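You operate a simulated robot arm through the tools that you are given. There is no shell and no other tool.

Carry out the task below with a simulated two-armed robot. There is one attempt and no reset: what you move stays moved.

TASK
Switch on, feed both rack coins, try lane G, then press coin return.
Fine: at the white machine; each key once; use no other coin; the lane costs three, so nothing is sold and both coins come back into the coin tray; leave the service door open; touch no other control.

The check looks at the end state, three seconds after you hand in, the way a careful person would. Anything else that was tipped, shoved, dropped, spilled or broken makes it a failure.

THE ROBOT
Two 7-joint arms with two-finger parallel grippers on one trunk that stands fixed in place. Base frame: the origin is at the foot of the trunk, x ahead of it, y to its left, z up. Lengths are in mm, angles in degrees, forces in N, time in s.
The left shoulder is at [80, 131, 947], the right one opposite. With the tool pointing down near the work surface each hand reaches from about 100 to 760 mm from the base axis, measured 20 degrees to its own side. Payload 1.57 kg a hand.
The tool frame of a hand sits at the grasp point between the pads (the TCP): z along the fingers, y along the line on which they close. The tips reach 30 mm beyond it. The gripper opens to 110 mm. The fingers are 24 mm wide and 12 mm thick; the gripper's body (48 by 112 mm) begins 78 mm behind the TCP.
Orientation is that of the tool frame in the base frame, as a unit quaternion [x, y, z, w]. With the fingers straight down and closing along the base's y, the tool's x points along the base's -x, its y along +y and its z along -z.

THE INTERFACE
- The arms move only by the tool send_rows. It takes "left_motion", "right_motion" or both (then of equal length, played together; a hand with none holds still); each is a list that holds one entry, the list of rows, each a list of 7 numbers: the shift along the base's x, y, z in units of 30 mm (1.0 is 30 mm), then the turn, a rotation vector about the base's x, y, z in units of 5 degrees (1.0 is 5 degrees), then the opening in per cent of the stroke, from 0 (shut) to 100 (fully open). In form: [[[x, y, z, ax, ay, az, hand], ...]]. A call has 1 to 20 rows; each row shifts and turns the commanded pose from where the row before left it. A call with a number of a shift or a turn outside -1 to 1 is refused whole. Rows are played at 5 a second. More than 50 mm and 8.6 degrees between two rows, or a gripper value outside its range, and nothing of the call is played. Where a pose cannot be reached the arm comes as near as it can. A force on the tool above 40 N (or 10 N above the force at the start of the call, whichever is more), or a blocked arm, ends the call early, and 0.2 s more pass. Each finger travels about 108 mm/s and halts on what it meets, pressing with about 40 N; the grip force reading is that of the motor and also rises with nothing between the fingers. The clock runs only during rows and for 0.2 s after the last one: add rows that do not move to give the fingers time. It gives the time, the measured TCP pose, the force on the tool (base axes), the opening and the grip force at its end, in the units of the frame above (readings bear some noise), with the torque about the TCP (base axes, N m) and any sound that the robot's microphone picked up.
- Cameras (640 x 400 px; columns grow to the right, rows downward): "scene" is now at [-45.1, -4.3, 1446.5]; the picture's right is [-0.08, -1.00, 0.00], its down [-0.32, 0.02, -0.95] and it looks along [0.95, -0.07, -0.32] (base axes); focal length 247 px, centre (320, 200). "left" rides on the left gripper at [70, -16, -141] in its tool frame; the picture's right is [0.23, 0.97, 0.00], its down [-0.86, 0.20, -0.48] and it looks along [-0.47, 0.11, 0.88] (tool axes); focal length 222 px, centre (320, 200). "right" rides on the right gripper at [70, 16, -141] in its tool frame; the picture's right is [-0.23, 0.97, 0.00], its down [-0.86, -0.20, -0.48] and it looks along [-0.47, -0.11, 0.88] (tool axes); focal length 222 px, centre (320, 200). There is no depth. A picture from a camera that has moved, and an enlarged one, comes with that camera's place and axes in the base frame and with its lens.
- capture(camera): a new picture of that camera. The clock stands still meanwhile.
- turn_head(pan, tilt): turns the head with the scene camera to pan (to the left, within 109 degrees either way) and tilt (down, from -29 to 69), counted from straight ahead of the robot. It gives what a move gives.
- close_up(camera, box): a new picture of the part [left, top, right, bottom] of that camera's present view, enlarged. The clock stands still meanwhile.
- finish_job(): hands the job in; it is judged then, once.

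Places have to be worked out from the pictures, the camera data and where the tool is seen. Open the grippers and draw the arms clear of the work before you hand the job in, unless the task says otherwise.

The tools are called after "Request:" as a command line: name --argument value ..., lists and objects as JSON in quotes. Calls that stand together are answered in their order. send_rows: Moves the arms, as the interface text tells. Its arguments: {"type":"object","properties":{"left_motion":{"type":"array"},"right_motion":{"type":"array"}},"required":[]} The other tools are called the same way: turn_head (pan, tilt) turns the head that bears the scene camera; capture (camera) takes a picture; close_up (camera, box) takes an enlarged picture of a part of a camera's view; finish_job () hands the job in.

At the start:

```text
time_s: 0.0
left_eef_pos: [409.1, 142.7, 1407.2]
left_tool_rot: [0.0, 1.0, 0.0, 0.0]
left_ft_force: [0.9, 0.1, 0.2]
left_wrist_torque: [0.0, 0.01, 0.0]
left_gripper_width: 110.1
left_finger_force: 0.0
right_eef_pos: [460.8, -223.1, 1379.6]
right_tool_rot: [0.0, 1.0, 0.0, 0.0]
right_ft_force: [0.8, 0.1, 0.4]
right_wrist_torque: [0.01, -0.01, -0.05]
right_gripper_width: 110.0
right_finger_force: 0.0
head pan, tilt (commanded): [-4.4, 18.5]
```

scene: 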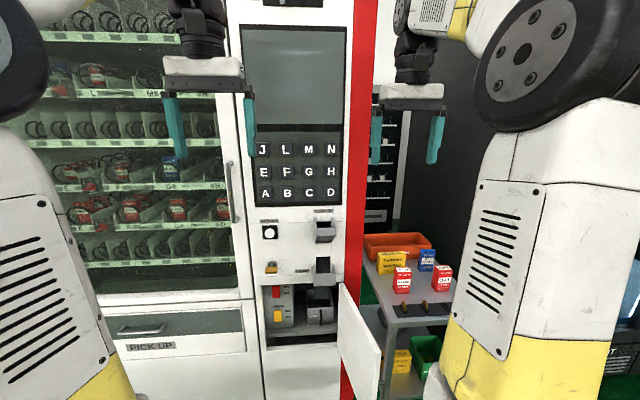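
right: 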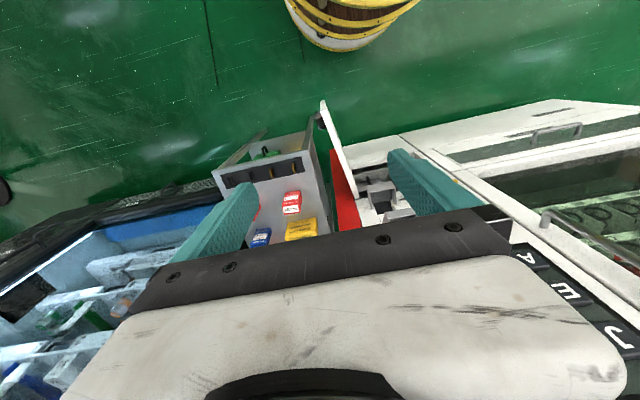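
left: 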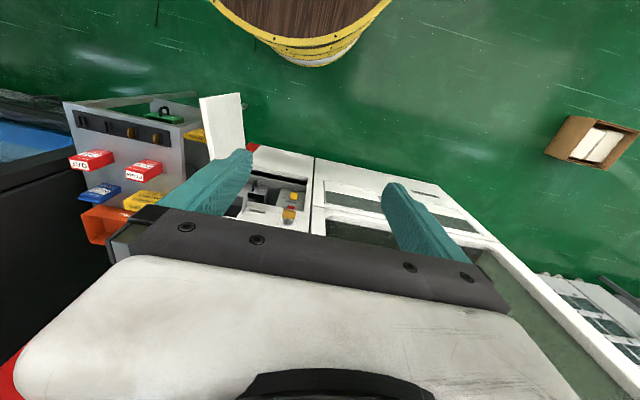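

The scene shows the white vending machine with a keypad, coin slot area, an open service door with red and yellow parts, and a small table to the right. I take enlarged pictures first.

Request:
close_up --camera "scene" --box '[230, 120, 390, 220]'

Request:
close_up --camera "scene" --box '[240, 210, 400, 310]'

Request:
close_up --camera "scene" --box '[240, 270, 400, 370]'

Request:
close_up --camera "scene" --box '[340, 220, 500, 320]'

```text
4.00 times, centred on (310, 170) of scene
camera zoom: at [-45.1, -4.3, 1446.5], right [-0.08, -1.0, 0.0], down [-0.32, 0.02, -0.95], along [0.95, -0.07, -0.32], focal length 987 px, centre (360, 320)
```

zoom: 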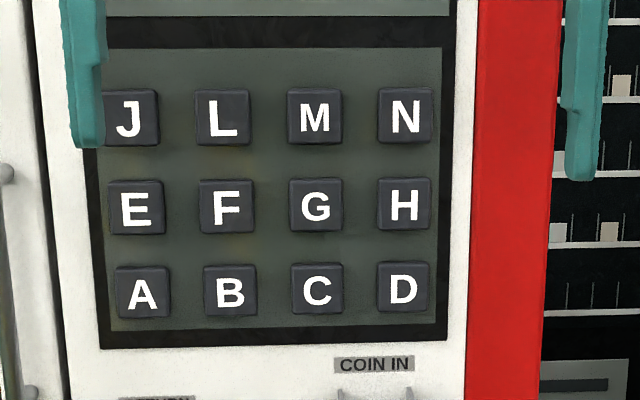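

```text
4.00 times, centred on (320, 260) of scene
camera zoom: at [-45.1, -4.3, 1446.5], right [-0.08, -1.0, 0.0], down [-0.32, 0.02, -0.95], along [0.95, -0.07, -0.32], focal length 987 px, centre (320, -40)
```

zoom: 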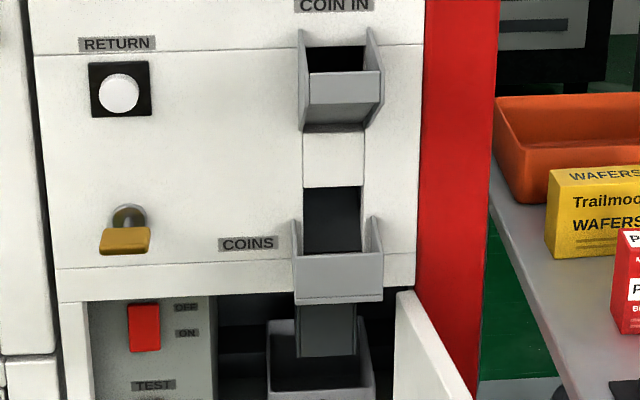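

```text
4.00 times, centred on (320, 320) of scene
camera zoom: at [-45.1, -4.3, 1446.5], right [-0.08, -1.0, 0.0], down [-0.32, 0.02, -0.95], along [0.95, -0.07, -0.32], focal length 987 px, centre (320, -280)
```

zoom: 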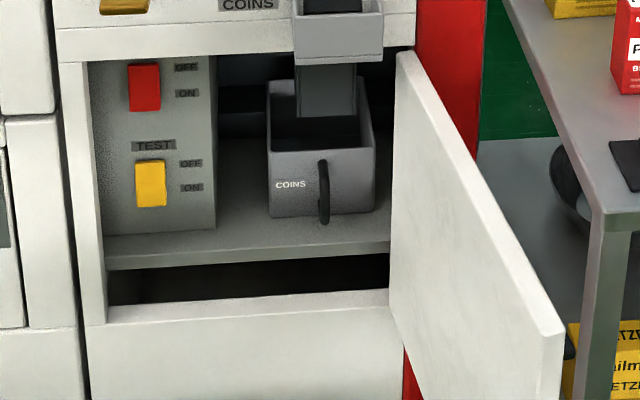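

```text
4.00 times, centred on (420, 270) of scene
camera zoom: at [-45.1, -4.3, 1446.5], right [-0.08, -1.0, 0.0], down [-0.32, 0.02, -0.95], along [0.95, -0.07, -0.32], focal length 987 px, centre (-80, -80)
```

zoom: 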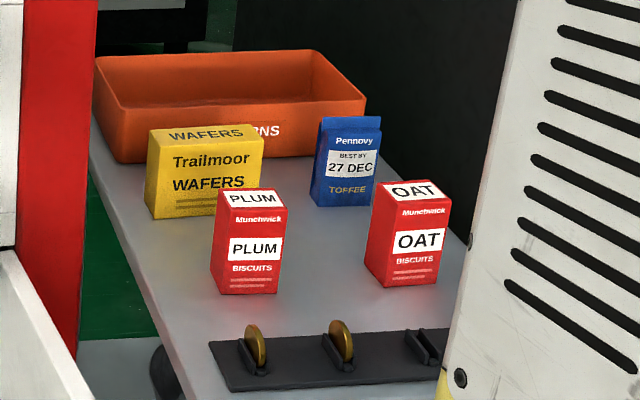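

The power switch (red) is inside the open service compartment; the coins stand on edge in a black rack on the side table. I turn the head to the right and down to look at the table unobstructed.

Request:
turn_head --pan -25 --tilt 35

Request:
capture --camera "scene"

```text
time_s: 0.8
left_eef_pos: [409.5, 141.6, 1407.9]
left_tool_rot: [0.0, 1.0, 0.0, 0.0]
left_ft_force: [-0.4, 0.5, -0.1]
left_wrist_torque: [0.01, 0.03, 0.0]
left_gripper_width: 110.0
left_finger_force: 0.0
right_eef_pos: [460.5, -224.1, 1379.9]
right_tool_rot: [0.0, 1.0, 0.0, 0.001]
right_ft_force: [-1.0, 0.0, -0.4]
right_wrist_torque: [0.01, -0.01, 0.04]
right_gripper_width: 109.9
right_finger_force: 0.1
head pan, tilt (commanded): [-25.0, 35.0]
```

```text
taken
camera scene: at [-58.2, -34.4, 1420.2], right [-0.42, -0.91, 0.0], down [-0.52, 0.24, -0.82], along [0.74, -0.35, -0.57], focal length 247 px, centre (320, 200)
```

scene: 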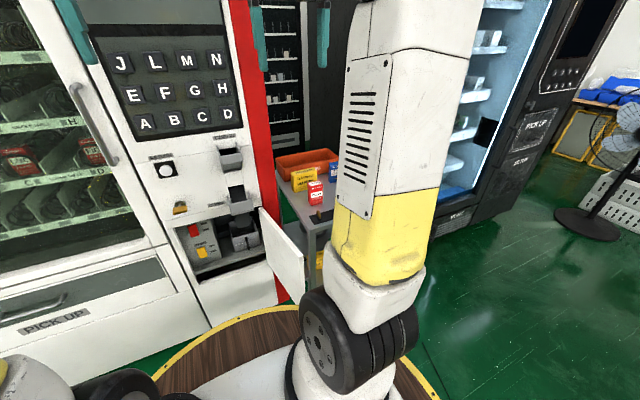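

The right arm hides part of the table; I look through the wrist cameras for the coin rack and compartment.

Request:
close_up --camera "right" --box '[210, 120, 370, 220]'

Request:
close_up --camera "right" --box '[310, 120, 470, 220]'

Request:
close_up --camera "left" --box '[60, 90, 220, 190]'

Request:
close_up --camera "left" --box '[190, 140, 350, 240]'

Request:
close_up --camera "scene" --box '[240, 130, 400, 230]'

Request:
close_up --camera "scene" --box '[140, 140, 300, 240]'

```text
4.00 times, centred on (290, 170) of right
camera zoom: at [391.1, -206.9, 1519.8], right [0.23, 0.97, 0.0], down [0.86, -0.2, 0.48], along [0.47, -0.11, -0.88], focal length 888 px, centre (440, 320)
```

zoom: 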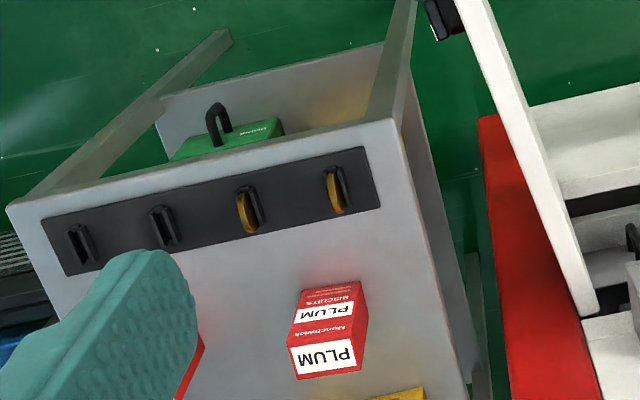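

```text
4.00 times, centred on (390, 170) of right
camera zoom: at [391.1, -206.9, 1519.8], right [0.23, 0.97, 0.0], down [0.86, -0.2, 0.48], along [0.47, -0.11, -0.88], focal length 888 px, centre (40, 320)
```

zoom: 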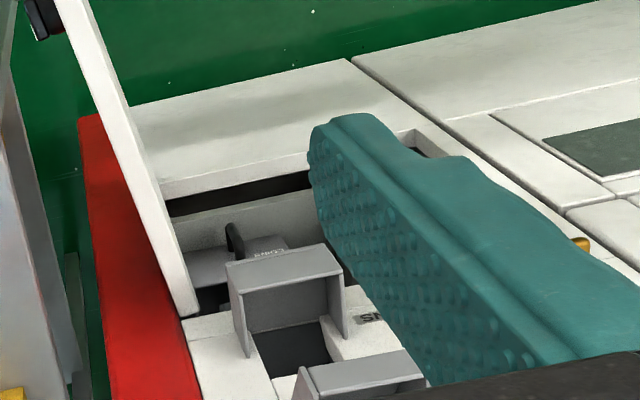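

```text
4.00 times, centred on (140, 140) of left
camera zoom: at [339.8, 125.0, 1548.2], right [-0.23, 0.97, 0.0], down [0.86, 0.2, 0.48], along [0.47, 0.11, -0.88], focal length 888 px, centre (1040, 440)
```

zoom: 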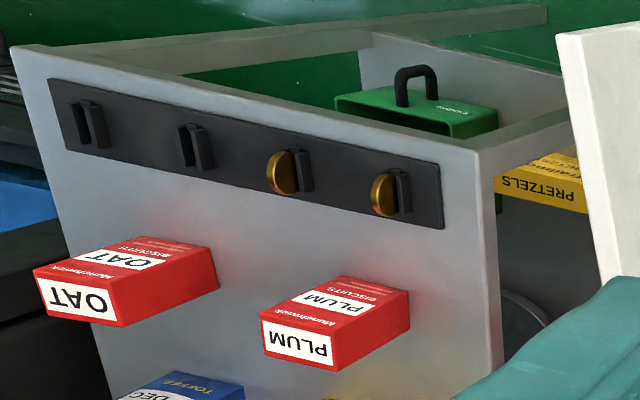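

```text
4.00 times, centred on (270, 190) of left
camera zoom: at [339.8, 125.0, 1548.2], right [-0.23, 0.97, 0.0], down [0.86, 0.2, 0.48], along [0.47, 0.11, -0.88], focal length 888 px, centre (520, 240)
```

zoom: 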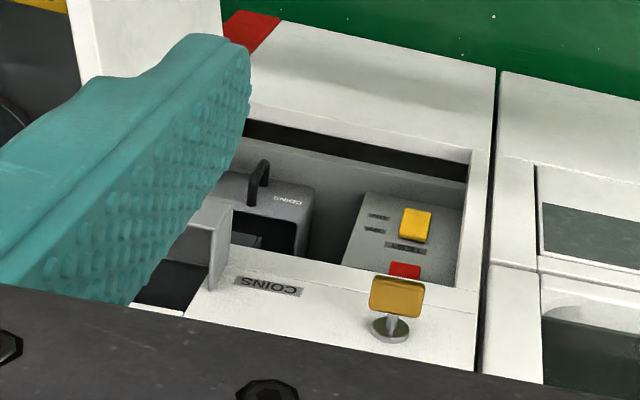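

```text
4.00 times, centred on (320, 180) of scene
camera zoom: at [-58.2, -34.4, 1420.2], right [-0.42, -0.91, 0.0], down [-0.52, 0.24, -0.82], along [0.74, -0.35, -0.57], focal length 987 px, centre (320, 280)
```

zoom: 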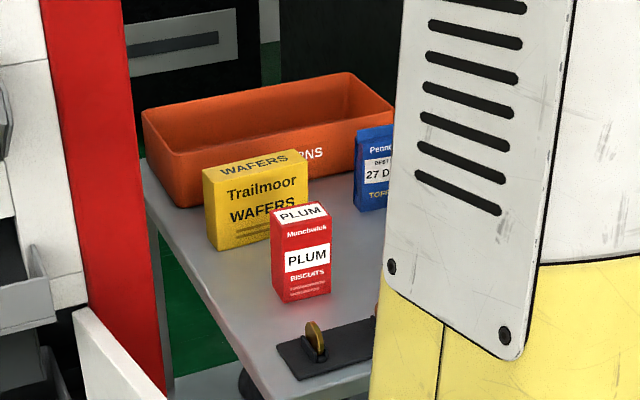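

```text
4.00 times, centred on (220, 190) of scene
camera zoom: at [-58.2, -34.4, 1420.2], right [-0.42, -0.91, 0.0], down [-0.52, 0.24, -0.82], along [0.74, -0.35, -0.57], focal length 987 px, centre (720, 240)
```

zoom: 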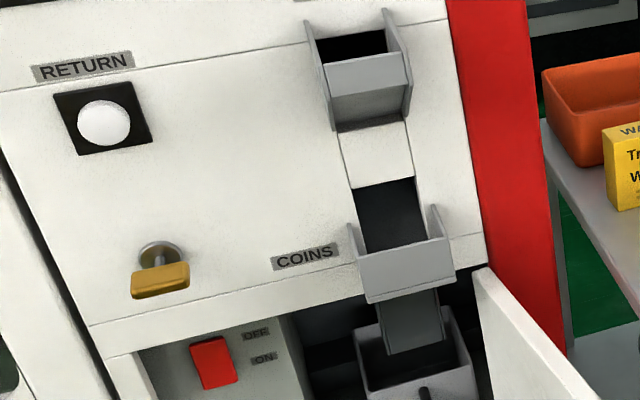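

By triangulating the scene and wrist views I put the coins near (622, -347, 829) and (622, -425, 827), standing in x–z planes, and the machine face at about x = 805. I move the right hand down above the rack for a closer look.

Request:
send_rows --right_motion '[[[0.386, -0.45, -0.971, 0, 0, 0, 100], [0.386, -0.45, -0.971, 0, 0, 0, 100], [0.386, -0.45, -0.971, 0, 0, 0, 100], [0.386, -0.45, -0.971, 0, 0, 0, 100], [0.386, -0.45, -0.971, 0, 0, 0, 100], [0.386, -0.45, -0.971, 0, 0, 0, 100], [0.386, -0.45, -0.971, 0, 0, 0, 100], [0.386, -0.45, -0.971, 0, 0, 0, 100], [0.386, -0.45, -0.971, 0, 0, 0, 100], [0.386, -0.45, -0.971, 0, 0, 0, 100], [0.386, -0.45, -0.971, 0, 0, 0, 100], [0.386, -0.45, -0.971, 0, 0, 0, 100], [0, 0, 0, 0, 0, 0, 100]]]'

Request:
capture --camera "right"

Request:
capture --camera "scene"

```text
time_s: 3.6
left_eef_pos: [409.1, 142.0, 1407.0]
left_tool_rot: [0.0, 1.0, 0.0, -0.001]
left_ft_force: [-0.4, -0.2, -0.3]
left_wrist_torque: [-0.02, -0.02, 0.01]
left_gripper_width: 109.8
left_finger_force: 0.0
right_eef_pos: [601.3, -386.0, 1027.6]
right_tool_rot: [0.0, 1.0, 0.0, 0.0]
right_ft_force: [-0.1, -0.1, 0.2]
right_wrist_torque: [0.0, -0.01, 0.01]
right_gripper_width: 110.1
right_finger_force: 0.0
head pan, tilt (commanded): [-25.0, 35.0]
```

```text
taken
camera right: at [531.2, -370.3, 1168.2], right [0.23, 0.97, 0.0], down [0.85, -0.2, 0.48], along [0.47, -0.11, -0.88], focal length 222 px, centre (320, 200)
```

right: 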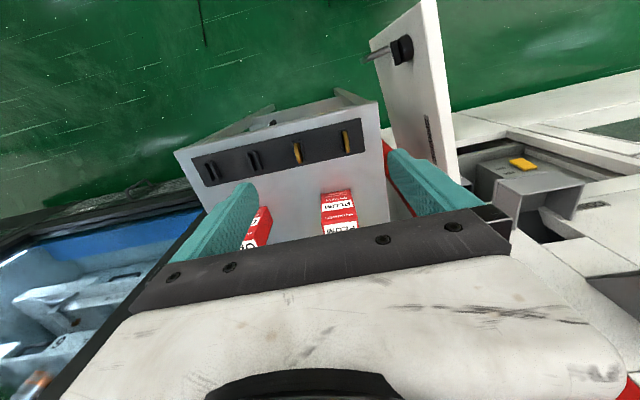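

```text
taken
camera scene: at [-58.2, -34.5, 1420.1], right [-0.42, -0.91, 0.0], down [-0.52, 0.24, -0.82], along [0.74, -0.35, -0.57], focal length 247 px, centre (320, 200)
```

scene: 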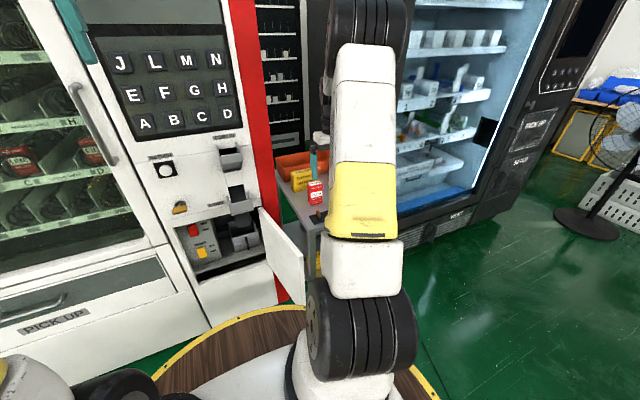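

The rack with both coins is in view of the right hand camera; I enlarge it.

Request:
close_up --camera "right" --box '[260, 110, 388, 190]'

Request:
close_up --camera "right" --box '[440, 110, 600, 210]'

```text
5.00 times, centred on (324, 150) of right
camera zoom: at [531.2, -370.3, 1168.2], right [0.23, 0.97, 0.0], down [0.85, -0.2, 0.48], along [0.47, -0.11, -0.88], focal length 1111 px, centre (300, 450)
```

zoom: 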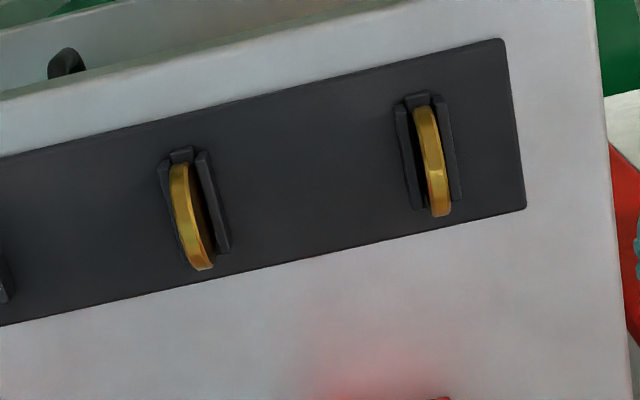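

```text
4.00 times, centred on (520, 160) of right
camera zoom: at [531.2, -370.3, 1168.2], right [0.23, 0.97, 0.0], down [0.85, -0.2, 0.48], along [0.47, -0.11, -0.88], focal length 888 px, centre (-480, 360)
```

zoom: 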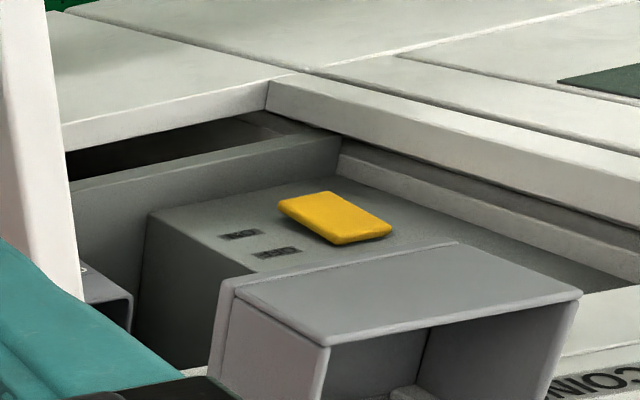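

Coin A is near (622, -350) and coin B near (622, -426), each between low ribs. I narrow the gripper to about 40 mm and move over coin A at a height of 930 for a closer view.

Request:
send_rows --right_motion '[[[0.17, 0.3, -0.8, 0, 0, 0, 60], [0.17, 0.3, -0.8, 0, 0, 0, 36], [0.17, 0.3, -0.8, 0, 0, 0, 36], [0.17, 0.3, -0.8, 0, 0, 0, 36], [0, 0, 0, 0, 0, 0, 36], [0, 0, 0, 0, 0, 0, 36]]]'

Request:
capture --camera "right"

```text
time_s: 5.0
left_eef_pos: [409.7, 140.3, 1406.8]
left_tool_rot: [0.0, 1.0, 0.0, 0.001]
left_ft_force: [-0.2, 0.3, 0.3]
left_wrist_torque: [-0.02, 0.0, 0.01]
left_gripper_width: 110.0
left_finger_force: 0.1
right_eef_pos: [620.8, -351.1, 935.2]
right_tool_rot: [0.0, 1.0, 0.0, 0.0]
right_ft_force: [0.5, 0.4, -0.1]
right_wrist_torque: [0.0, 0.0, 0.01]
right_gripper_width: 39.9
right_finger_force: 0.0
head pan, tilt (commanded): [-25.0, 35.0]
```

```text
taken
camera right: at [551.2, -333.8, 1074.8], right [0.23, 0.97, 0.0], down [0.86, -0.2, 0.48], along [0.47, -0.11, -0.88], focal length 222 px, centre (320, 200)
```

right: 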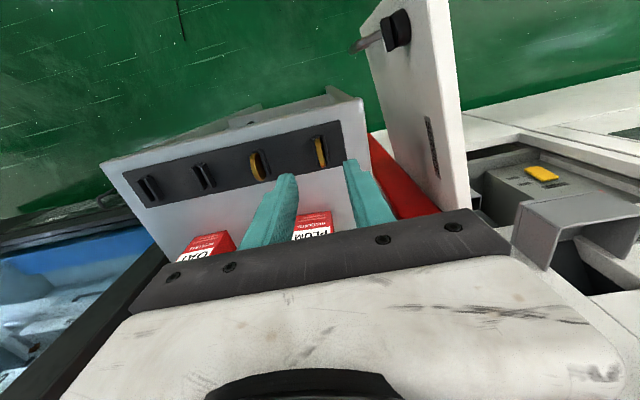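

Fingertips straddle the line to coin A; I enlarge to refine the coin's place and height.

Request:
close_up --camera "right" --box '[240, 115, 368, 195]'

Request:
close_up --camera "scene" --box '[270, 150, 350, 200]'

Request:
close_up --camera "left" --box '[90, 100, 218, 180]'

```text
5.00 times, centred on (304, 155) of right
camera zoom: at [551.2, -333.8, 1074.8], right [0.23, 0.97, 0.0], down [0.86, -0.2, 0.48], along [0.47, -0.11, -0.88], focal length 1111 px, centre (400, 425)
```

zoom: 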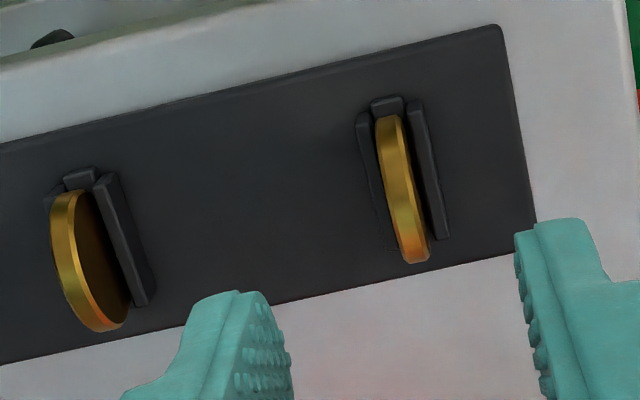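

```text
8.00 times, centred on (310, 175) of scene
camera zoom: at [-58.2, -34.5, 1420.1], right [-0.42, -0.91, 0.0], down [-0.52, 0.24, -0.82], along [0.74, -0.35, -0.57], focal length 1974 px, centre (400, 400)
```

zoom: 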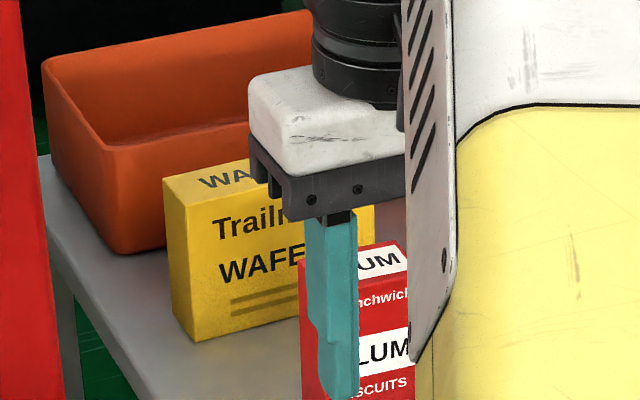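

```text
5.00 times, centred on (154, 140) of left
camera zoom: at [339.8, 125.0, 1548.2], right [-0.23, 0.97, 0.0], down [0.86, 0.2, 0.48], along [0.47, 0.11, -0.88], focal length 1111 px, centre (1150, 500)
```

zoom: 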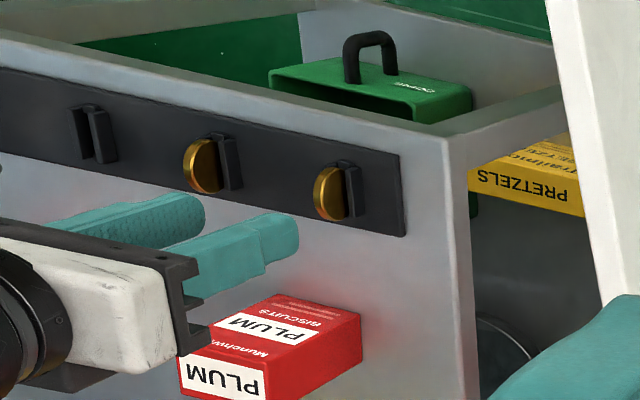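

Coin A's top edge is at about z = 835, x ≈ 623, y ≈ -350, with the rack surface near 794. I lower the open fingers to a TCP height of about 862 and look again before going down fully.

Request:
send_rows --right_motion '[[[0.02, 0.0, -0.8, 0, 0, 0, 30], [0.02, 0.0, -0.8, 0, 0, 0, 30], [0.02, 0.0, -0.8, 0, 0, 0, 30], [0, 0, 0, 0, 0, 0, 30], [0, 0, 0, 0, 0, 0, 30]]]'

Request:
close_up --camera "right" --box '[240, 105, 400, 205]'

Request:
close_up --camera "left" --box '[90, 100, 218, 180]'

```text
time_s: 6.2
left_eef_pos: [409.5, 141.5, 1408.2]
left_tool_rot: [0.0, 1.0, 0.0, 0.0]
left_ft_force: [0.7, 1.0, 1.2]
left_wrist_torque: [0.01, 0.0, 0.01]
left_gripper_width: 110.2
left_finger_force: 0.0
right_eef_pos: [622.1, -349.6, 864.1]
right_tool_rot: [0.0, 1.0, 0.0, 0.0]
right_ft_force: [-0.6, -0.6, 0.2]
right_wrist_torque: [0.0, 0.0, 0.03]
right_gripper_width: 32.9
right_finger_force: 0.0
head pan, tilt (commanded): [-25.0, 35.0]
```

```text
4.00 times, centred on (320, 155) of right
camera zoom: at [553.4, -333.1, 1003.8], right [0.23, 0.97, 0.0], down [0.85, -0.2, 0.48], along [0.47, -0.11, -0.88], focal length 888 px, centre (320, 380)
```

zoom: 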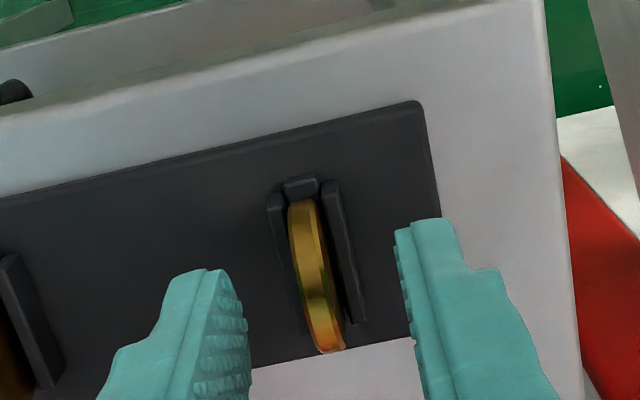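

```text
5.00 times, centred on (154, 140) of left
camera zoom: at [339.8, 125.0, 1548.2], right [-0.23, 0.97, 0.0], down [0.86, 0.2, 0.48], along [0.47, 0.11, -0.88], focal length 1111 px, centre (1150, 500)
```

zoom: 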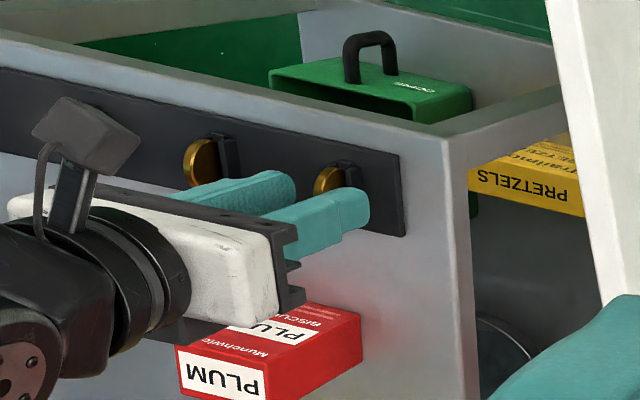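

The coin centre is near (624, -350, 822) with the ribs topping out around z = 808–812. I lower to TCP z ≈ 847 so the tips stay above the ribs, then close gradually on the coin.

Request:
send_rows --right_motion '[[[0.03, 0, -0.3, 0, 0, 0, 30], [0, 0, -0.27, 0, 0, 0, 30], [0, 0, 0, 0, 0, 0, 24], [0, 0, 0, 0, 0, 0, 18], [0, 0, 0, 0, 0, 0, 12], [0, 0, 0, 0, 0, 0, 8], [0, 0, 0, 0, 0, 0, 5], [0, 0, 0, 0, 0, 0, 2], [0, 0, 0, 0, 0, 0, 0], [0, 0, 0, 0, 0, 0, 0]]]'

Request:
close_up --camera "right" --box '[240, 105, 400, 205]'

```text
time_s: 8.4
left_eef_pos: [410.2, 140.1, 1408.4]
left_tool_rot: [0.0, 1.0, 0.001, 0.001]
left_ft_force: [0.2, 0.6, 0.2]
left_wrist_torque: [0.02, -0.02, -0.01]
left_gripper_width: 110.1
left_finger_force: 0.1
right_eef_pos: [624.4, -349.3, 845.7]
right_tool_rot: [0.0, 1.0, -0.001, 0.001]
right_ft_force: [2.5, -16.8, -1.3]
right_wrist_torque: [-0.54, -0.24, 0.2]
right_gripper_width: 16.4
right_finger_force: 32.1
head pan, tilt (commanded): [-25.0, 35.0]
```

```text
4.00 times, centred on (320, 155) of right
camera zoom: at [553.8, -333.7, 985.3], right [0.23, 0.97, 0.0], down [0.85, -0.2, 0.48], along [0.47, -0.11, -0.88], focal length 888 px, centre (320, 380)
```

zoom: 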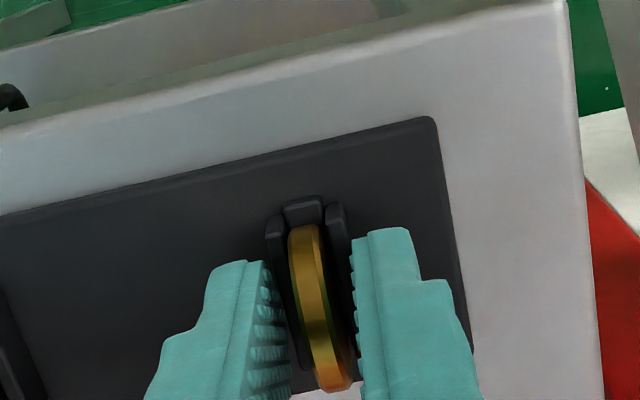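

The fingers stopped at 16.4 mm, i.e. on the ribs rather than on the coin, so the ribs are higher than judged. I open at once and raise 9 mm, then close gently again.

Request:
send_rows --right_motion '[[[0, 0, 0, 0, 0, 0, 25], [0, 0, 0, 0, 0, 0, 25], [0, 0, 0.3, 0, 0, 0, 25], [0, 0, 0, 0, 0, 0, 25]]]'

Request:
close_up --camera "right" --box '[260, 125, 388, 205]'

```text
time_s: 9.4
left_eef_pos: [408.0, 141.7, 1406.5]
left_tool_rot: [-0.001, 1.0, 0.0, -0.001]
left_ft_force: [0.0, 0.1, 0.0]
left_wrist_torque: [0.01, 0.0, 0.01]
left_gripper_width: 110.1
left_finger_force: 0.1
right_eef_pos: [623.3, -348.2, 856.3]
right_tool_rot: [0.0, 1.0, 0.001, 0.0]
right_ft_force: [0.8, 0.7, -1.1]
right_wrist_torque: [-0.03, 0.03, 0.0]
right_gripper_width: 27.6
right_finger_force: 0.0
head pan, tilt (commanded): [-25.0, 35.0]
```

```text
5.00 times, centred on (324, 165) of right
camera zoom: at [553.7, -332.8, 994.9], right [0.23, 0.97, 0.0], down [0.86, -0.2, 0.48], along [0.47, -0.11, -0.88], focal length 1111 px, centre (300, 375)
```

zoom: 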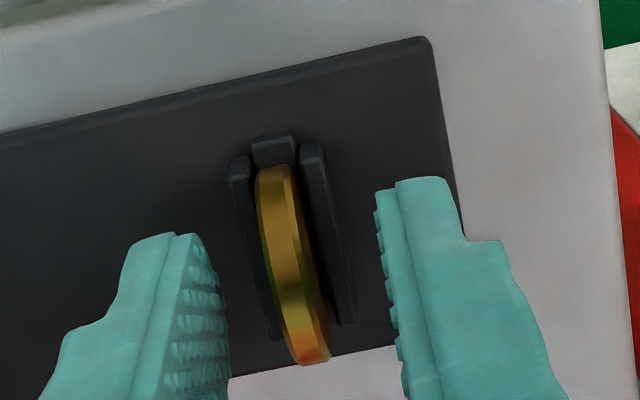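

The rack looks unmoved and the coin still sits upright. I shift 1 mm to -y and close slowly at this height.

Request:
send_rows --right_motion '[[[0.02, -0.03, 0, 0, 0, 0, 20], [0, 0, 0, 0, 0, 0, 16], [0, 0, 0, 0, 0, 0, 13], [0, 0, 0, 0, 0, 0, 10], [0, 0, 0, 0, 0, 0, 8], [0, 0, 0, 0, 0, 0, 6], [0, 0, 0, 0, 0, 0, 4], [0, 0, 0, 0, 0, 0, 4]]]'

Request:
close_up --camera "right" --box '[260, 125, 388, 205]'

```text
time_s: 11.2
left_eef_pos: [408.9, 141.2, 1407.3]
left_tool_rot: [0.0, 1.0, -0.001, 0.0]
left_ft_force: [0.4, -0.2, 0.2]
left_wrist_torque: [0.01, 0.0, -0.02]
left_gripper_width: 109.8
left_finger_force: 0.0
right_eef_pos: [625.0, -350.7, 854.2]
right_tool_rot: [0.0, 1.0, 0.0, 0.0]
right_ft_force: [0.0, 0.0, 0.5]
right_wrist_torque: [-0.01, 0.0, 0.01]
right_gripper_width: 5.6
right_finger_force: 5.5
head pan, tilt (commanded): [-25.0, 35.0]
```

```text
5.00 times, centred on (324, 165) of right
camera zoom: at [553.9, -334.2, 994.7], right [0.23, 0.97, 0.0], down [0.86, -0.2, 0.48], along [0.47, -0.11, -0.88], focal length 1111 px, centre (300, 375)
```

zoom: 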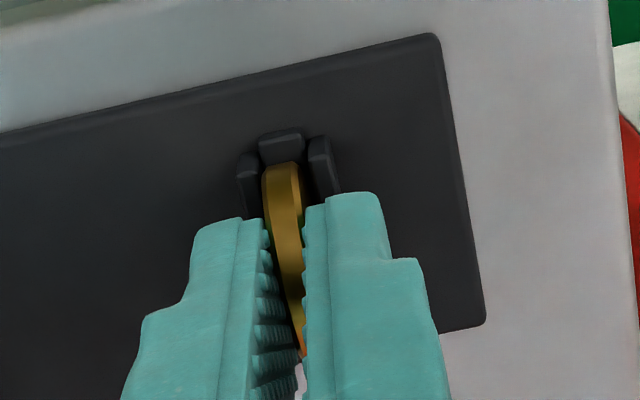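

The opening stopped at 5.6 mm with grip force rising: that is the coin. I close firmly and lift it straight up.

Request:
send_rows --right_motion '[[[0, 0, 0, 0, 0, 0, 0], [0, 0, 0, 0, 0, 0, 0], [0, 0, 0.3, 0, 0, 0, 0], [0, 0, 0.5, 0, 0, 0, 0], [0, 0, 0.8, 0, 0, 0, 0], [0, 0, 0.8, 0, 0, 0, 0], [0, 0, 0, 0, 0, 0, 0]]]'

Request:
capture --camera "right"

Request:
close_up --camera "right" --box '[250, 105, 410, 205]'

```text
time_s: 12.8
left_eef_pos: [410.1, 141.6, 1406.1]
left_tool_rot: [0.0, 1.0, 0.0, -0.001]
left_ft_force: [0.7, -0.5, -0.4]
left_wrist_torque: [0.02, 0.01, -0.01]
left_gripper_width: 109.9
left_finger_force: 0.1
right_eef_pos: [623.2, -349.0, 927.2]
right_tool_rot: [0.0, 1.0, 0.0, 0.0]
right_ft_force: [-0.5, -0.3, -0.4]
right_wrist_torque: [0.0, 0.0, 0.0]
right_gripper_width: 5.0
right_finger_force: 25.6
head pan, tilt (commanded): [-25.0, 35.0]
```

```text
taken
camera right: at [552.1, -333.6, 1068.1], right [0.23, 0.97, 0.0], down [0.86, -0.2, 0.48], along [0.47, -0.11, -0.88], focal length 222 px, centre (320, 200)
```

right: 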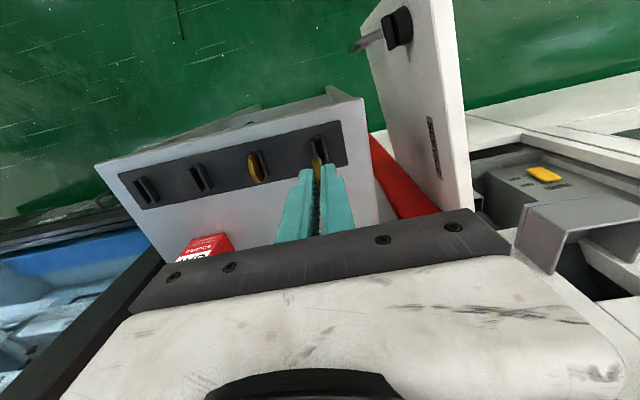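

```text
4.00 times, centred on (330, 155) of right
camera zoom: at [552.1, -333.6, 1068.1], right [0.23, 0.97, 0.0], down [0.86, -0.2, 0.48], along [0.47, -0.11, -0.88], focal length 888 px, centre (280, 380)
```

zoom: 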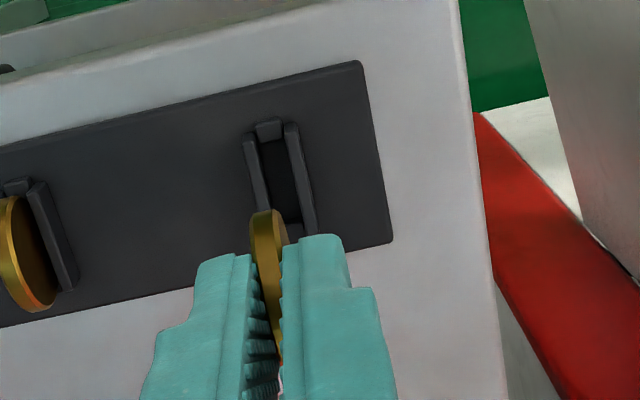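

The coin is held (width 5.0 mm, slot now empty). The switch must go on first, so I look at the service compartment with the head camera.

Request:
turn_head --pan 5 --tilt 35

Request:
capture --camera "scene"

Request:
close_up --camera "scene" --box '[260, 170, 420, 270]'

Request:
close_up --camera "left" --box '[220, 150, 348, 230]'

```text
time_s: 13.8
left_eef_pos: [409.5, 141.3, 1406.5]
left_tool_rot: [0.001, 1.0, 0.001, 0.0]
left_ft_force: [-0.4, -0.3, 0.7]
left_wrist_torque: [-0.01, 0.01, 0.02]
left_gripper_width: 109.9
left_finger_force: 0.1
right_eef_pos: [622.5, -349.8, 928.2]
right_tool_rot: [-0.001, 1.0, 0.0, 0.0]
right_ft_force: [-0.6, -0.4, 0.5]
right_wrist_torque: [0.0, -0.01, 0.01]
right_gripper_width: 4.5
right_finger_force: 25.1
head pan, tilt (commanded): [5.0, 35.0]
```

```text
taken
camera scene: at [-50.3, 10.4, 1420.1], right [0.09, -1.0, 0.0], down [-0.57, -0.05, -0.82], along [0.82, 0.07, -0.57], focal length 247 px, centre (320, 200)
```

scene: 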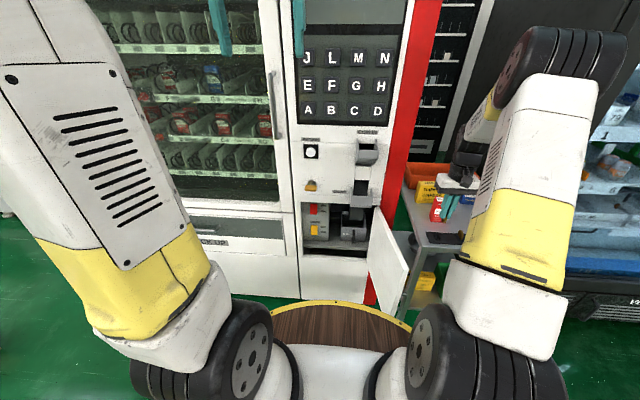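

```text
4.00 times, centred on (340, 220) of scene
camera zoom: at [-50.3, 10.4, 1420.1], right [0.09, -1.0, 0.0], down [-0.57, -0.05, -0.82], along [0.82, 0.07, -0.57], focal length 987 px, centre (240, 120)
```

zoom: 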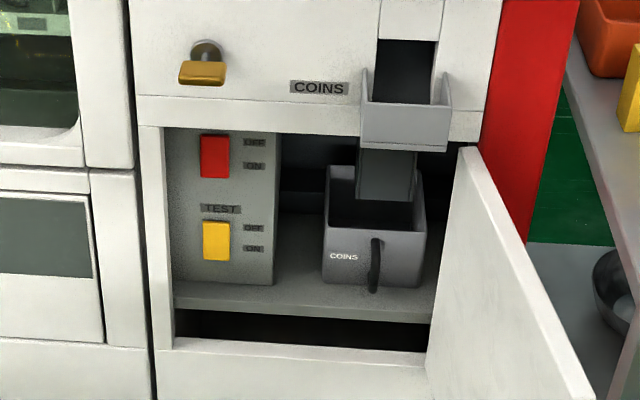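

```text
5.00 times, centred on (284, 190) of left
camera zoom: at [339.8, 125.0, 1548.2], right [-0.23, 0.97, 0.0], down [0.86, 0.2, 0.48], along [0.47, 0.11, -0.88], focal length 1111 px, centre (500, 250)
```

zoom: 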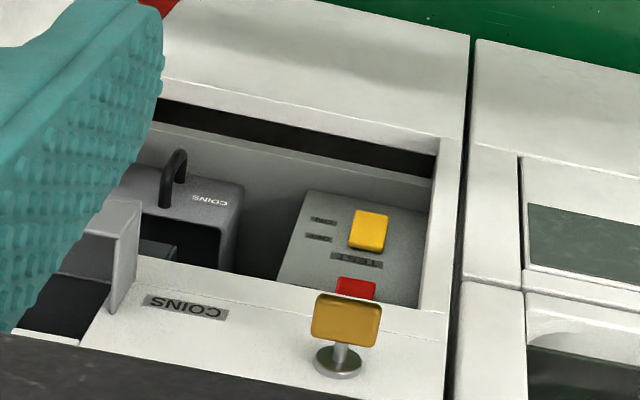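

The red power rocker is at about (846, 118, 736) with ON below, inside an opening whose top edge is near z = 807. I swing the left hand to point forward (rotating -90° about y) while lowering it in front of the compartment, well back from the machine.

Request:
send_rows --left_motion '[[[0.2, -0.04, -1, 0, -1, 0, 100], [0.2, -0.04, -1, 0, -1, 0, 100], [0.2, -0.04, -1, 0, -1, 0, 100], [0.2, -0.04, -1, 0, -1, 0, 100], [0.2, -0.04, -1, 0, -1, 0, 100], [0.2, -0.04, -1, 0, -1, 0, 100], [0.2, -0.04, -1, 0, -1, 0, 100], [0.2, -0.04, -1, 0, -1, 0, 100], [0.2, -0.04, -1, 0, -1, 0, 100], [0.2, -0.04, -1, 0, -1, 0, 100], [0.2, -0.04, -1, 0, -1, 0, 100], [0.2, -0.04, -1, 0, -1, 0, 100], [0.2, -0.04, -1, 0, -1, 0, 100], [0.2, -0.04, -1, 0, -1, 0, 100], [0.2, -0.04, -1, 0, -1, 0, 100], [0.2, -0.04, -1, 0, -1, 0, 100], [0.2, -0.04, -1, 0, -1, 0, 100], [0.2, -0.04, -1, 0, -1, 0, 100], [0, 0, 0, 0, 0, 0, 100]]]'

Request:
capture --camera "left"

Request:
capture --camera "scene"

```text
time_s: 17.8
left_eef_pos: [618.5, 104.4, 918.7]
left_tool_rot: [0.001, 0.707, -0.001, 0.707]
left_ft_force: [0.0, -0.9, -0.1]
left_wrist_torque: [0.02, 0.02, 0.01]
left_gripper_width: 110.1
left_finger_force: 0.1
left hand out of reach, approached as far as the arm can: row 10, 11, 12, 13, 14
right_eef_pos: [620.8, -350.4, 928.1]
right_tool_rot: [0.0, 1.0, -0.001, 0.0]
right_ft_force: [-0.4, -1.2, -0.8]
right_wrist_torque: [0.01, -0.03, -0.01]
right_gripper_width: 4.9
right_finger_force: 25.9
head pan, tilt (commanded): [5.0, 35.0]
```

```text
taken
camera left: at [476.9, 88.0, 848.7], right [0.0, 0.97, -0.23], down [-0.48, 0.2, 0.85], along [0.88, 0.11, 0.47], focal length 222 px, centre (320, 200)
```

left: 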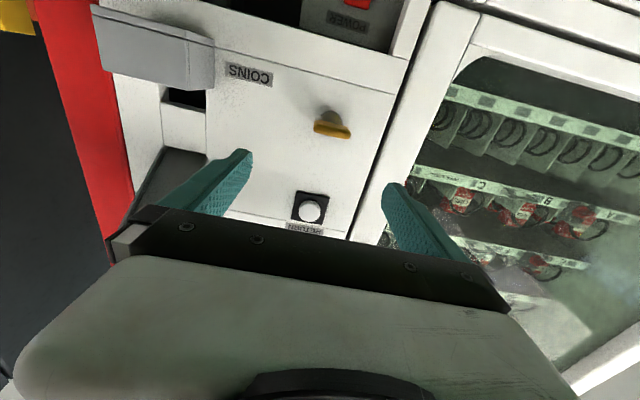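

```text
taken
camera scene: at [-50.3, 10.4, 1420.1], right [0.09, -1.0, 0.0], down [-0.57, -0.05, -0.82], along [0.82, 0.07, -0.57], focal length 247 px, centre (320, 200)
```

scene: 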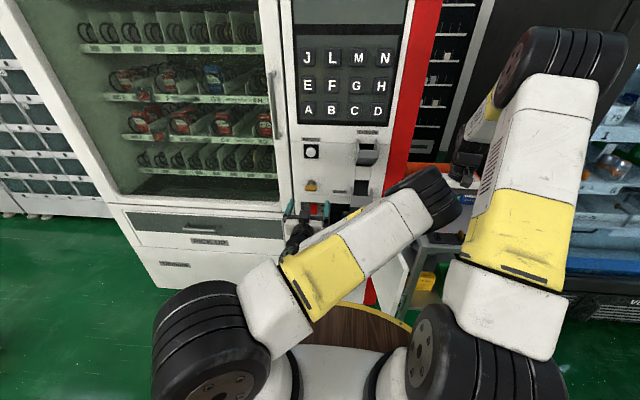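

The left hand is now level at (618, 104, 919), though its elbow swung inward; nothing touched. I lower it in small steps toward the height of the switch and check for clearance.

Request:
send_rows --left_motion '[[[-0.2, 0.1, -0.8, 0, 0, 0, 100], [-0.2, 0.1, -0.8, 0, 0, 0, 100], [-0.2, 0.1, -0.8, 0, 0, 0, 100], [-0.2, 0.1, -0.8, 0, 0, 0, 100], [-0.2, 0.1, -0.8, 0, 0, 0, 100], [0, 0, 0, 0, 0, 0, 100]]]'

Request:
capture --camera "left"

Request:
capture --camera "scene"

```text
time_s: 19.2
left_eef_pos: [587.5, 68.9, 863.4]
left_tool_rot: [-0.001, 0.708, 0.001, 0.706]
left_ft_force: [-0.3, -0.1, 0.2]
left_wrist_torque: [0.0, 0.0, 0.01]
left_gripper_width: 109.9
left_finger_force: 0.0
left hand out of reach, approached as far as the arm can: row 2, 3, 4, 5
right_eef_pos: [621.9, -350.7, 928.2]
right_tool_rot: [0.0, 1.0, 0.0, -0.001]
right_ft_force: [-0.6, 0.0, -0.3]
right_wrist_torque: [-0.03, -0.03, -0.02]
right_gripper_width: 4.5
right_finger_force: 25.2
head pan, tilt (commanded): [5.0, 35.0]
```

```text
taken
camera left: at [445.6, 52.6, 793.8], right [0.0, 0.97, -0.23], down [-0.48, 0.2, 0.86], along [0.88, 0.11, 0.46], focal length 222 px, centre (320, 200)
```

left: 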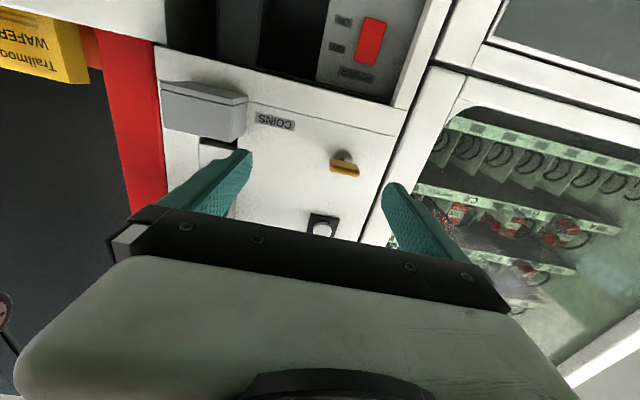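

```text
taken
camera scene: at [-50.2, 10.4, 1420.1], right [0.09, -1.0, 0.0], down [-0.57, -0.05, -0.82], along [0.82, 0.07, -0.57], focal length 247 px, centre (320, 200)
```

scene: 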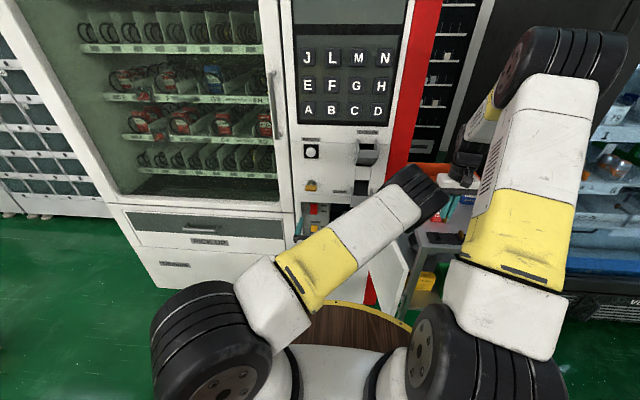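

The red POWER rocker is now visible in the left camera; I enlarge it to see its present state.

Request:
close_up --camera "left" --box '[310, 0, 438, 80]'

Request:
close_up --camera "left" --box '[150, 80, 390, 230]'

```text
5.00 times, centred on (374, 40) of left
camera zoom: at [445.6, 52.6, 793.8], right [0.0, 0.97, -0.23], down [-0.48, 0.2, 0.86], along [0.88, 0.11, 0.46], focal length 1111 px, centre (50, 1000)
```

zoom: 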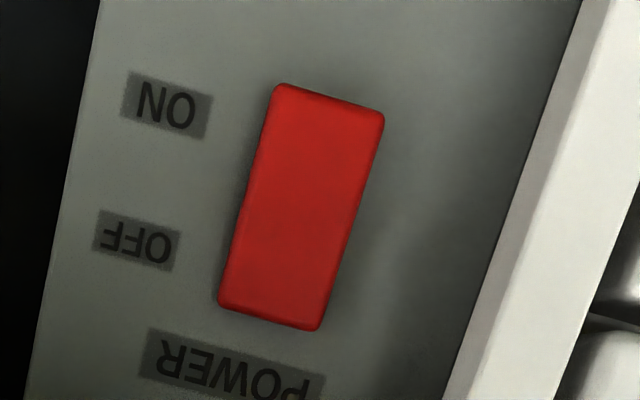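

```text
2.67 times, centred on (270, 155) of left
camera zoom: at [445.6, 52.6, 793.8], right [0.0, 0.97, -0.23], down [-0.48, 0.2, 0.86], along [0.88, 0.11, 0.46], focal length 592 px, centre (453, 320)
```

zoom: 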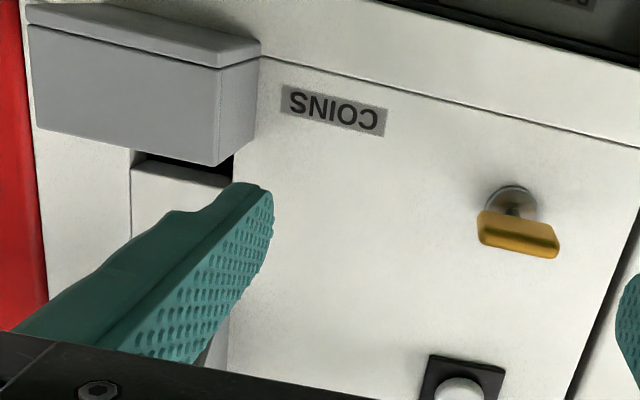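

The rocker reads POWER with OFF above and ON below. The left arm was merely too folded here, so I move it forward to x ≈ 660 and then down toward z ≈ 720, closing the fingers.

Request:
send_rows --left_motion '[[[0.8, 0.4, 0, 0, 0, 0, 60], [0.8, 0.5, 0, 0, 0, 0, 30], [0.8, 0.5, 0, 0, 0, 0, 0], [0.0, 0.2, -0.7, 0, 0, 0, 0], [0.0, 0.1, -0.7, 0, 0, 0, 0], [0, 0, -0.7, 0, 0, 0, 0], [0, 0, -0.7, 0, 0, 0, 0], [0, 0, -0.7, 0, 0, 0, 0], [0, 0, -0.7, 0, 0, 0, 0], [0, 0, 0, 0, 0, 0, 0]]]'

Request:
capture --camera "left"

Request:
capture --camera "scene"

```text
time_s: 21.4
left_eef_pos: [638.6, 42.6, 850.5]
left_tool_rot: [-0.001, 0.708, 0.001, 0.707]
left_ft_force: [-0.2, -0.1, 0.1]
left_wrist_torque: [0.0, 0.0, 0.0]
left_gripper_width: 0.0
left_finger_force: 21.3
left hand out of reach, approached as far as the arm can: row 1, 2, 3, 4, 5, 6, 7, 8, 9
right_eef_pos: [621.2, -349.8, 928.1]
right_tool_rot: [0.0, 1.0, 0.0, 0.0]
right_ft_force: [0.4, -0.1, 0.4]
right_wrist_torque: [0.0, 0.03, 0.05]
right_gripper_width: 5.0
right_finger_force: 24.8
head pan, tilt (commanded): [5.0, 35.0]
```

```text
taken
camera left: at [496.9, 25.5, 780.7], right [0.0, 0.97, -0.23], down [-0.48, 0.2, 0.86], along [0.88, 0.11, 0.46], focal length 222 px, centre (320, 200)
```

left: 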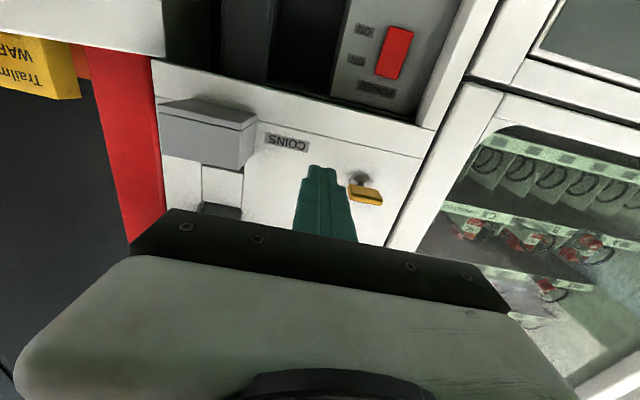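

```text
taken
camera scene: at [-50.2, 10.4, 1420.1], right [0.09, -1.0, 0.0], down [-0.57, -0.05, -0.82], along [0.82, 0.07, -0.57], focal length 247 px, centre (320, 200)
```

scene: 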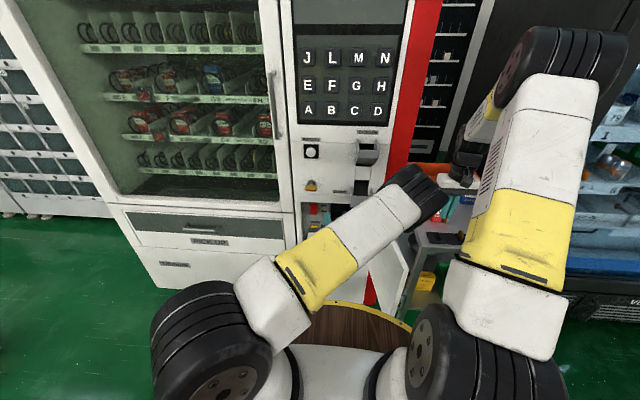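

A joint limit holds the left arm in this elbow-in posture. I back out: raise it and turn the tool back to pointing down, well clear of the machine, then retry from a more extended position.

Request:
send_rows --left_motion '[[[0, 0, 1, 0, 0, 0, 0], [0, 0, 1, 0, 0, 0, 0], [0, 0.2, 1, 0, 0, 0, 0], [0, 0.3, 1, 0, 0.5, 0, 0], [-0.1, 0.3, 1, 0, 1, 0, 0], [-0.1, 0.3, 1, 0, 1, 0, 0], [-0.1, 0.3, 1, 0, 1, 0, 0], [-0.1, 0.3, 1, 0, 1, 0, 0], [-0.1, 0.3, 1, 0, 1, 0, 0], [-0.1, 0.3, 1, 0, 1, 0, 0], [-0.1, 0.3, 1, 0, 1, 0, 0], [-0.1, 0.3, 1, 0, 1, 0, 0], [-0.1, 0.3, 1, 0, 1, 0, 0], [-0.1, 0.3, 0.5, 0, 1, 0, 0], [-0.1, 0, 0.5, 0, 1, 0, 0], [0, 0, 0.5, 0, 1, 0, 0], [0, 0, 0, 0, 1, 0, 0], [0, 0, 0, 0, 1, 0, 0], [0, 0, 0, 0, 1, 0, 0], [0, 0, 0, 0, 1, 0, 0]]]'

Request:
capture --camera "scene"

```text
time_s: 22.7
left_eef_pos: [626.7, 133.5, 948.6]
left_tool_rot: [0.037, 0.788, 0.099, 0.606]
left_ft_force: [-0.3, 0.1, 0.7]
left_wrist_torque: [0.01, 0.05, 0.01]
left_gripper_width: 0.2
left_finger_force: 21.1
right_eef_pos: [623.8, -356.9, 939.6]
right_tool_rot: [0.005, 1.0, -0.003, 0.01]
right_ft_force: [-0.4, -0.2, 0.2]
right_wrist_torque: [0.02, 0.03, 0.0]
right_gripper_width: 4.5
right_finger_force: 25.4
head pan, tilt (commanded): [5.0, 35.0]
stopped in row 6 (left hand): the arm was blocked; the commanded pose is now the measured one
```

```text
taken
camera scene: at [-50.3, 10.3, 1420.1], right [0.09, -1.0, 0.0], down [-0.57, -0.05, -0.82], along [0.82, 0.07, -0.57], focal length 247 px, centre (320, 200)
```

scene: 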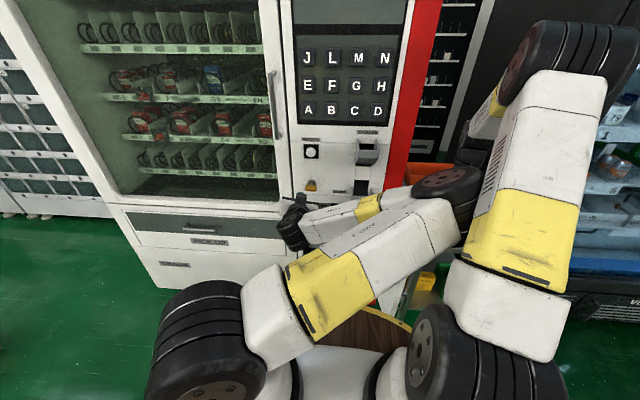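

The left elbow came against the right upper arm and pushed the right hand about 10 mm; the coin is still held and nothing else was touched. I relieve it by moving the right hand up and outward while the left stays.

Request:
send_rows --right_motion '[[[-0.2, -0.6, 0.8, 0, 0, 0, 0], [-0.2, -0.6, 0.8, 0, 0, 0, 0], [-0.2, -0.6, 0.8, 0, 0, 0, 0], [-0.2, -0.6, 0.8, 0, 0, 0, 0], [-0.2, -0.6, 0.8, 0, 0, 0, 0], [0, 0, 0, 0, 0, 0, 0]]]'

Request:
capture --camera "scene"

```text
time_s: 24.1
left_eef_pos: [625.8, 131.4, 948.4]
left_tool_rot: [0.038, 0.788, 0.098, 0.606]
left_ft_force: [-1.1, -0.1, -0.2]
left_wrist_torque: [-0.02, 0.01, 0.02]
left_gripper_width: 0.0
left_finger_force: 21.5
right_eef_pos: [591.7, -444.6, 1061.6]
right_tool_rot: [0.006, 1.0, -0.002, 0.009]
right_ft_force: [0.1, 0.5, -0.1]
right_wrist_torque: [-0.01, 0.01, -0.01]
right_gripper_width: 5.0
right_finger_force: 25.3
head pan, tilt (commanded): [5.0, 35.0]
```

```text
taken
camera scene: at [-50.3, 10.4, 1420.1], right [0.09, -1.0, 0.0], down [-0.57, -0.05, -0.82], along [0.82, 0.07, -0.57], focal length 247 px, centre (320, 200)
```

scene: 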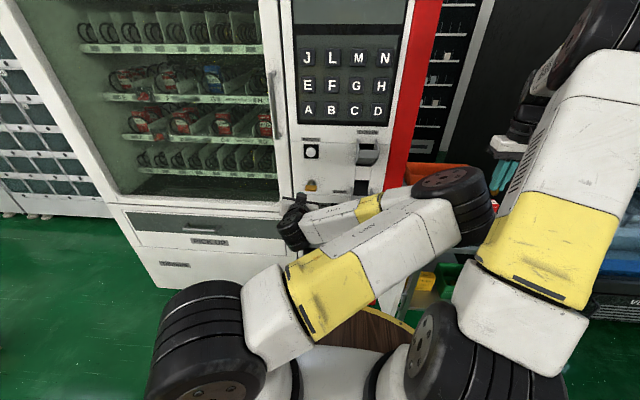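

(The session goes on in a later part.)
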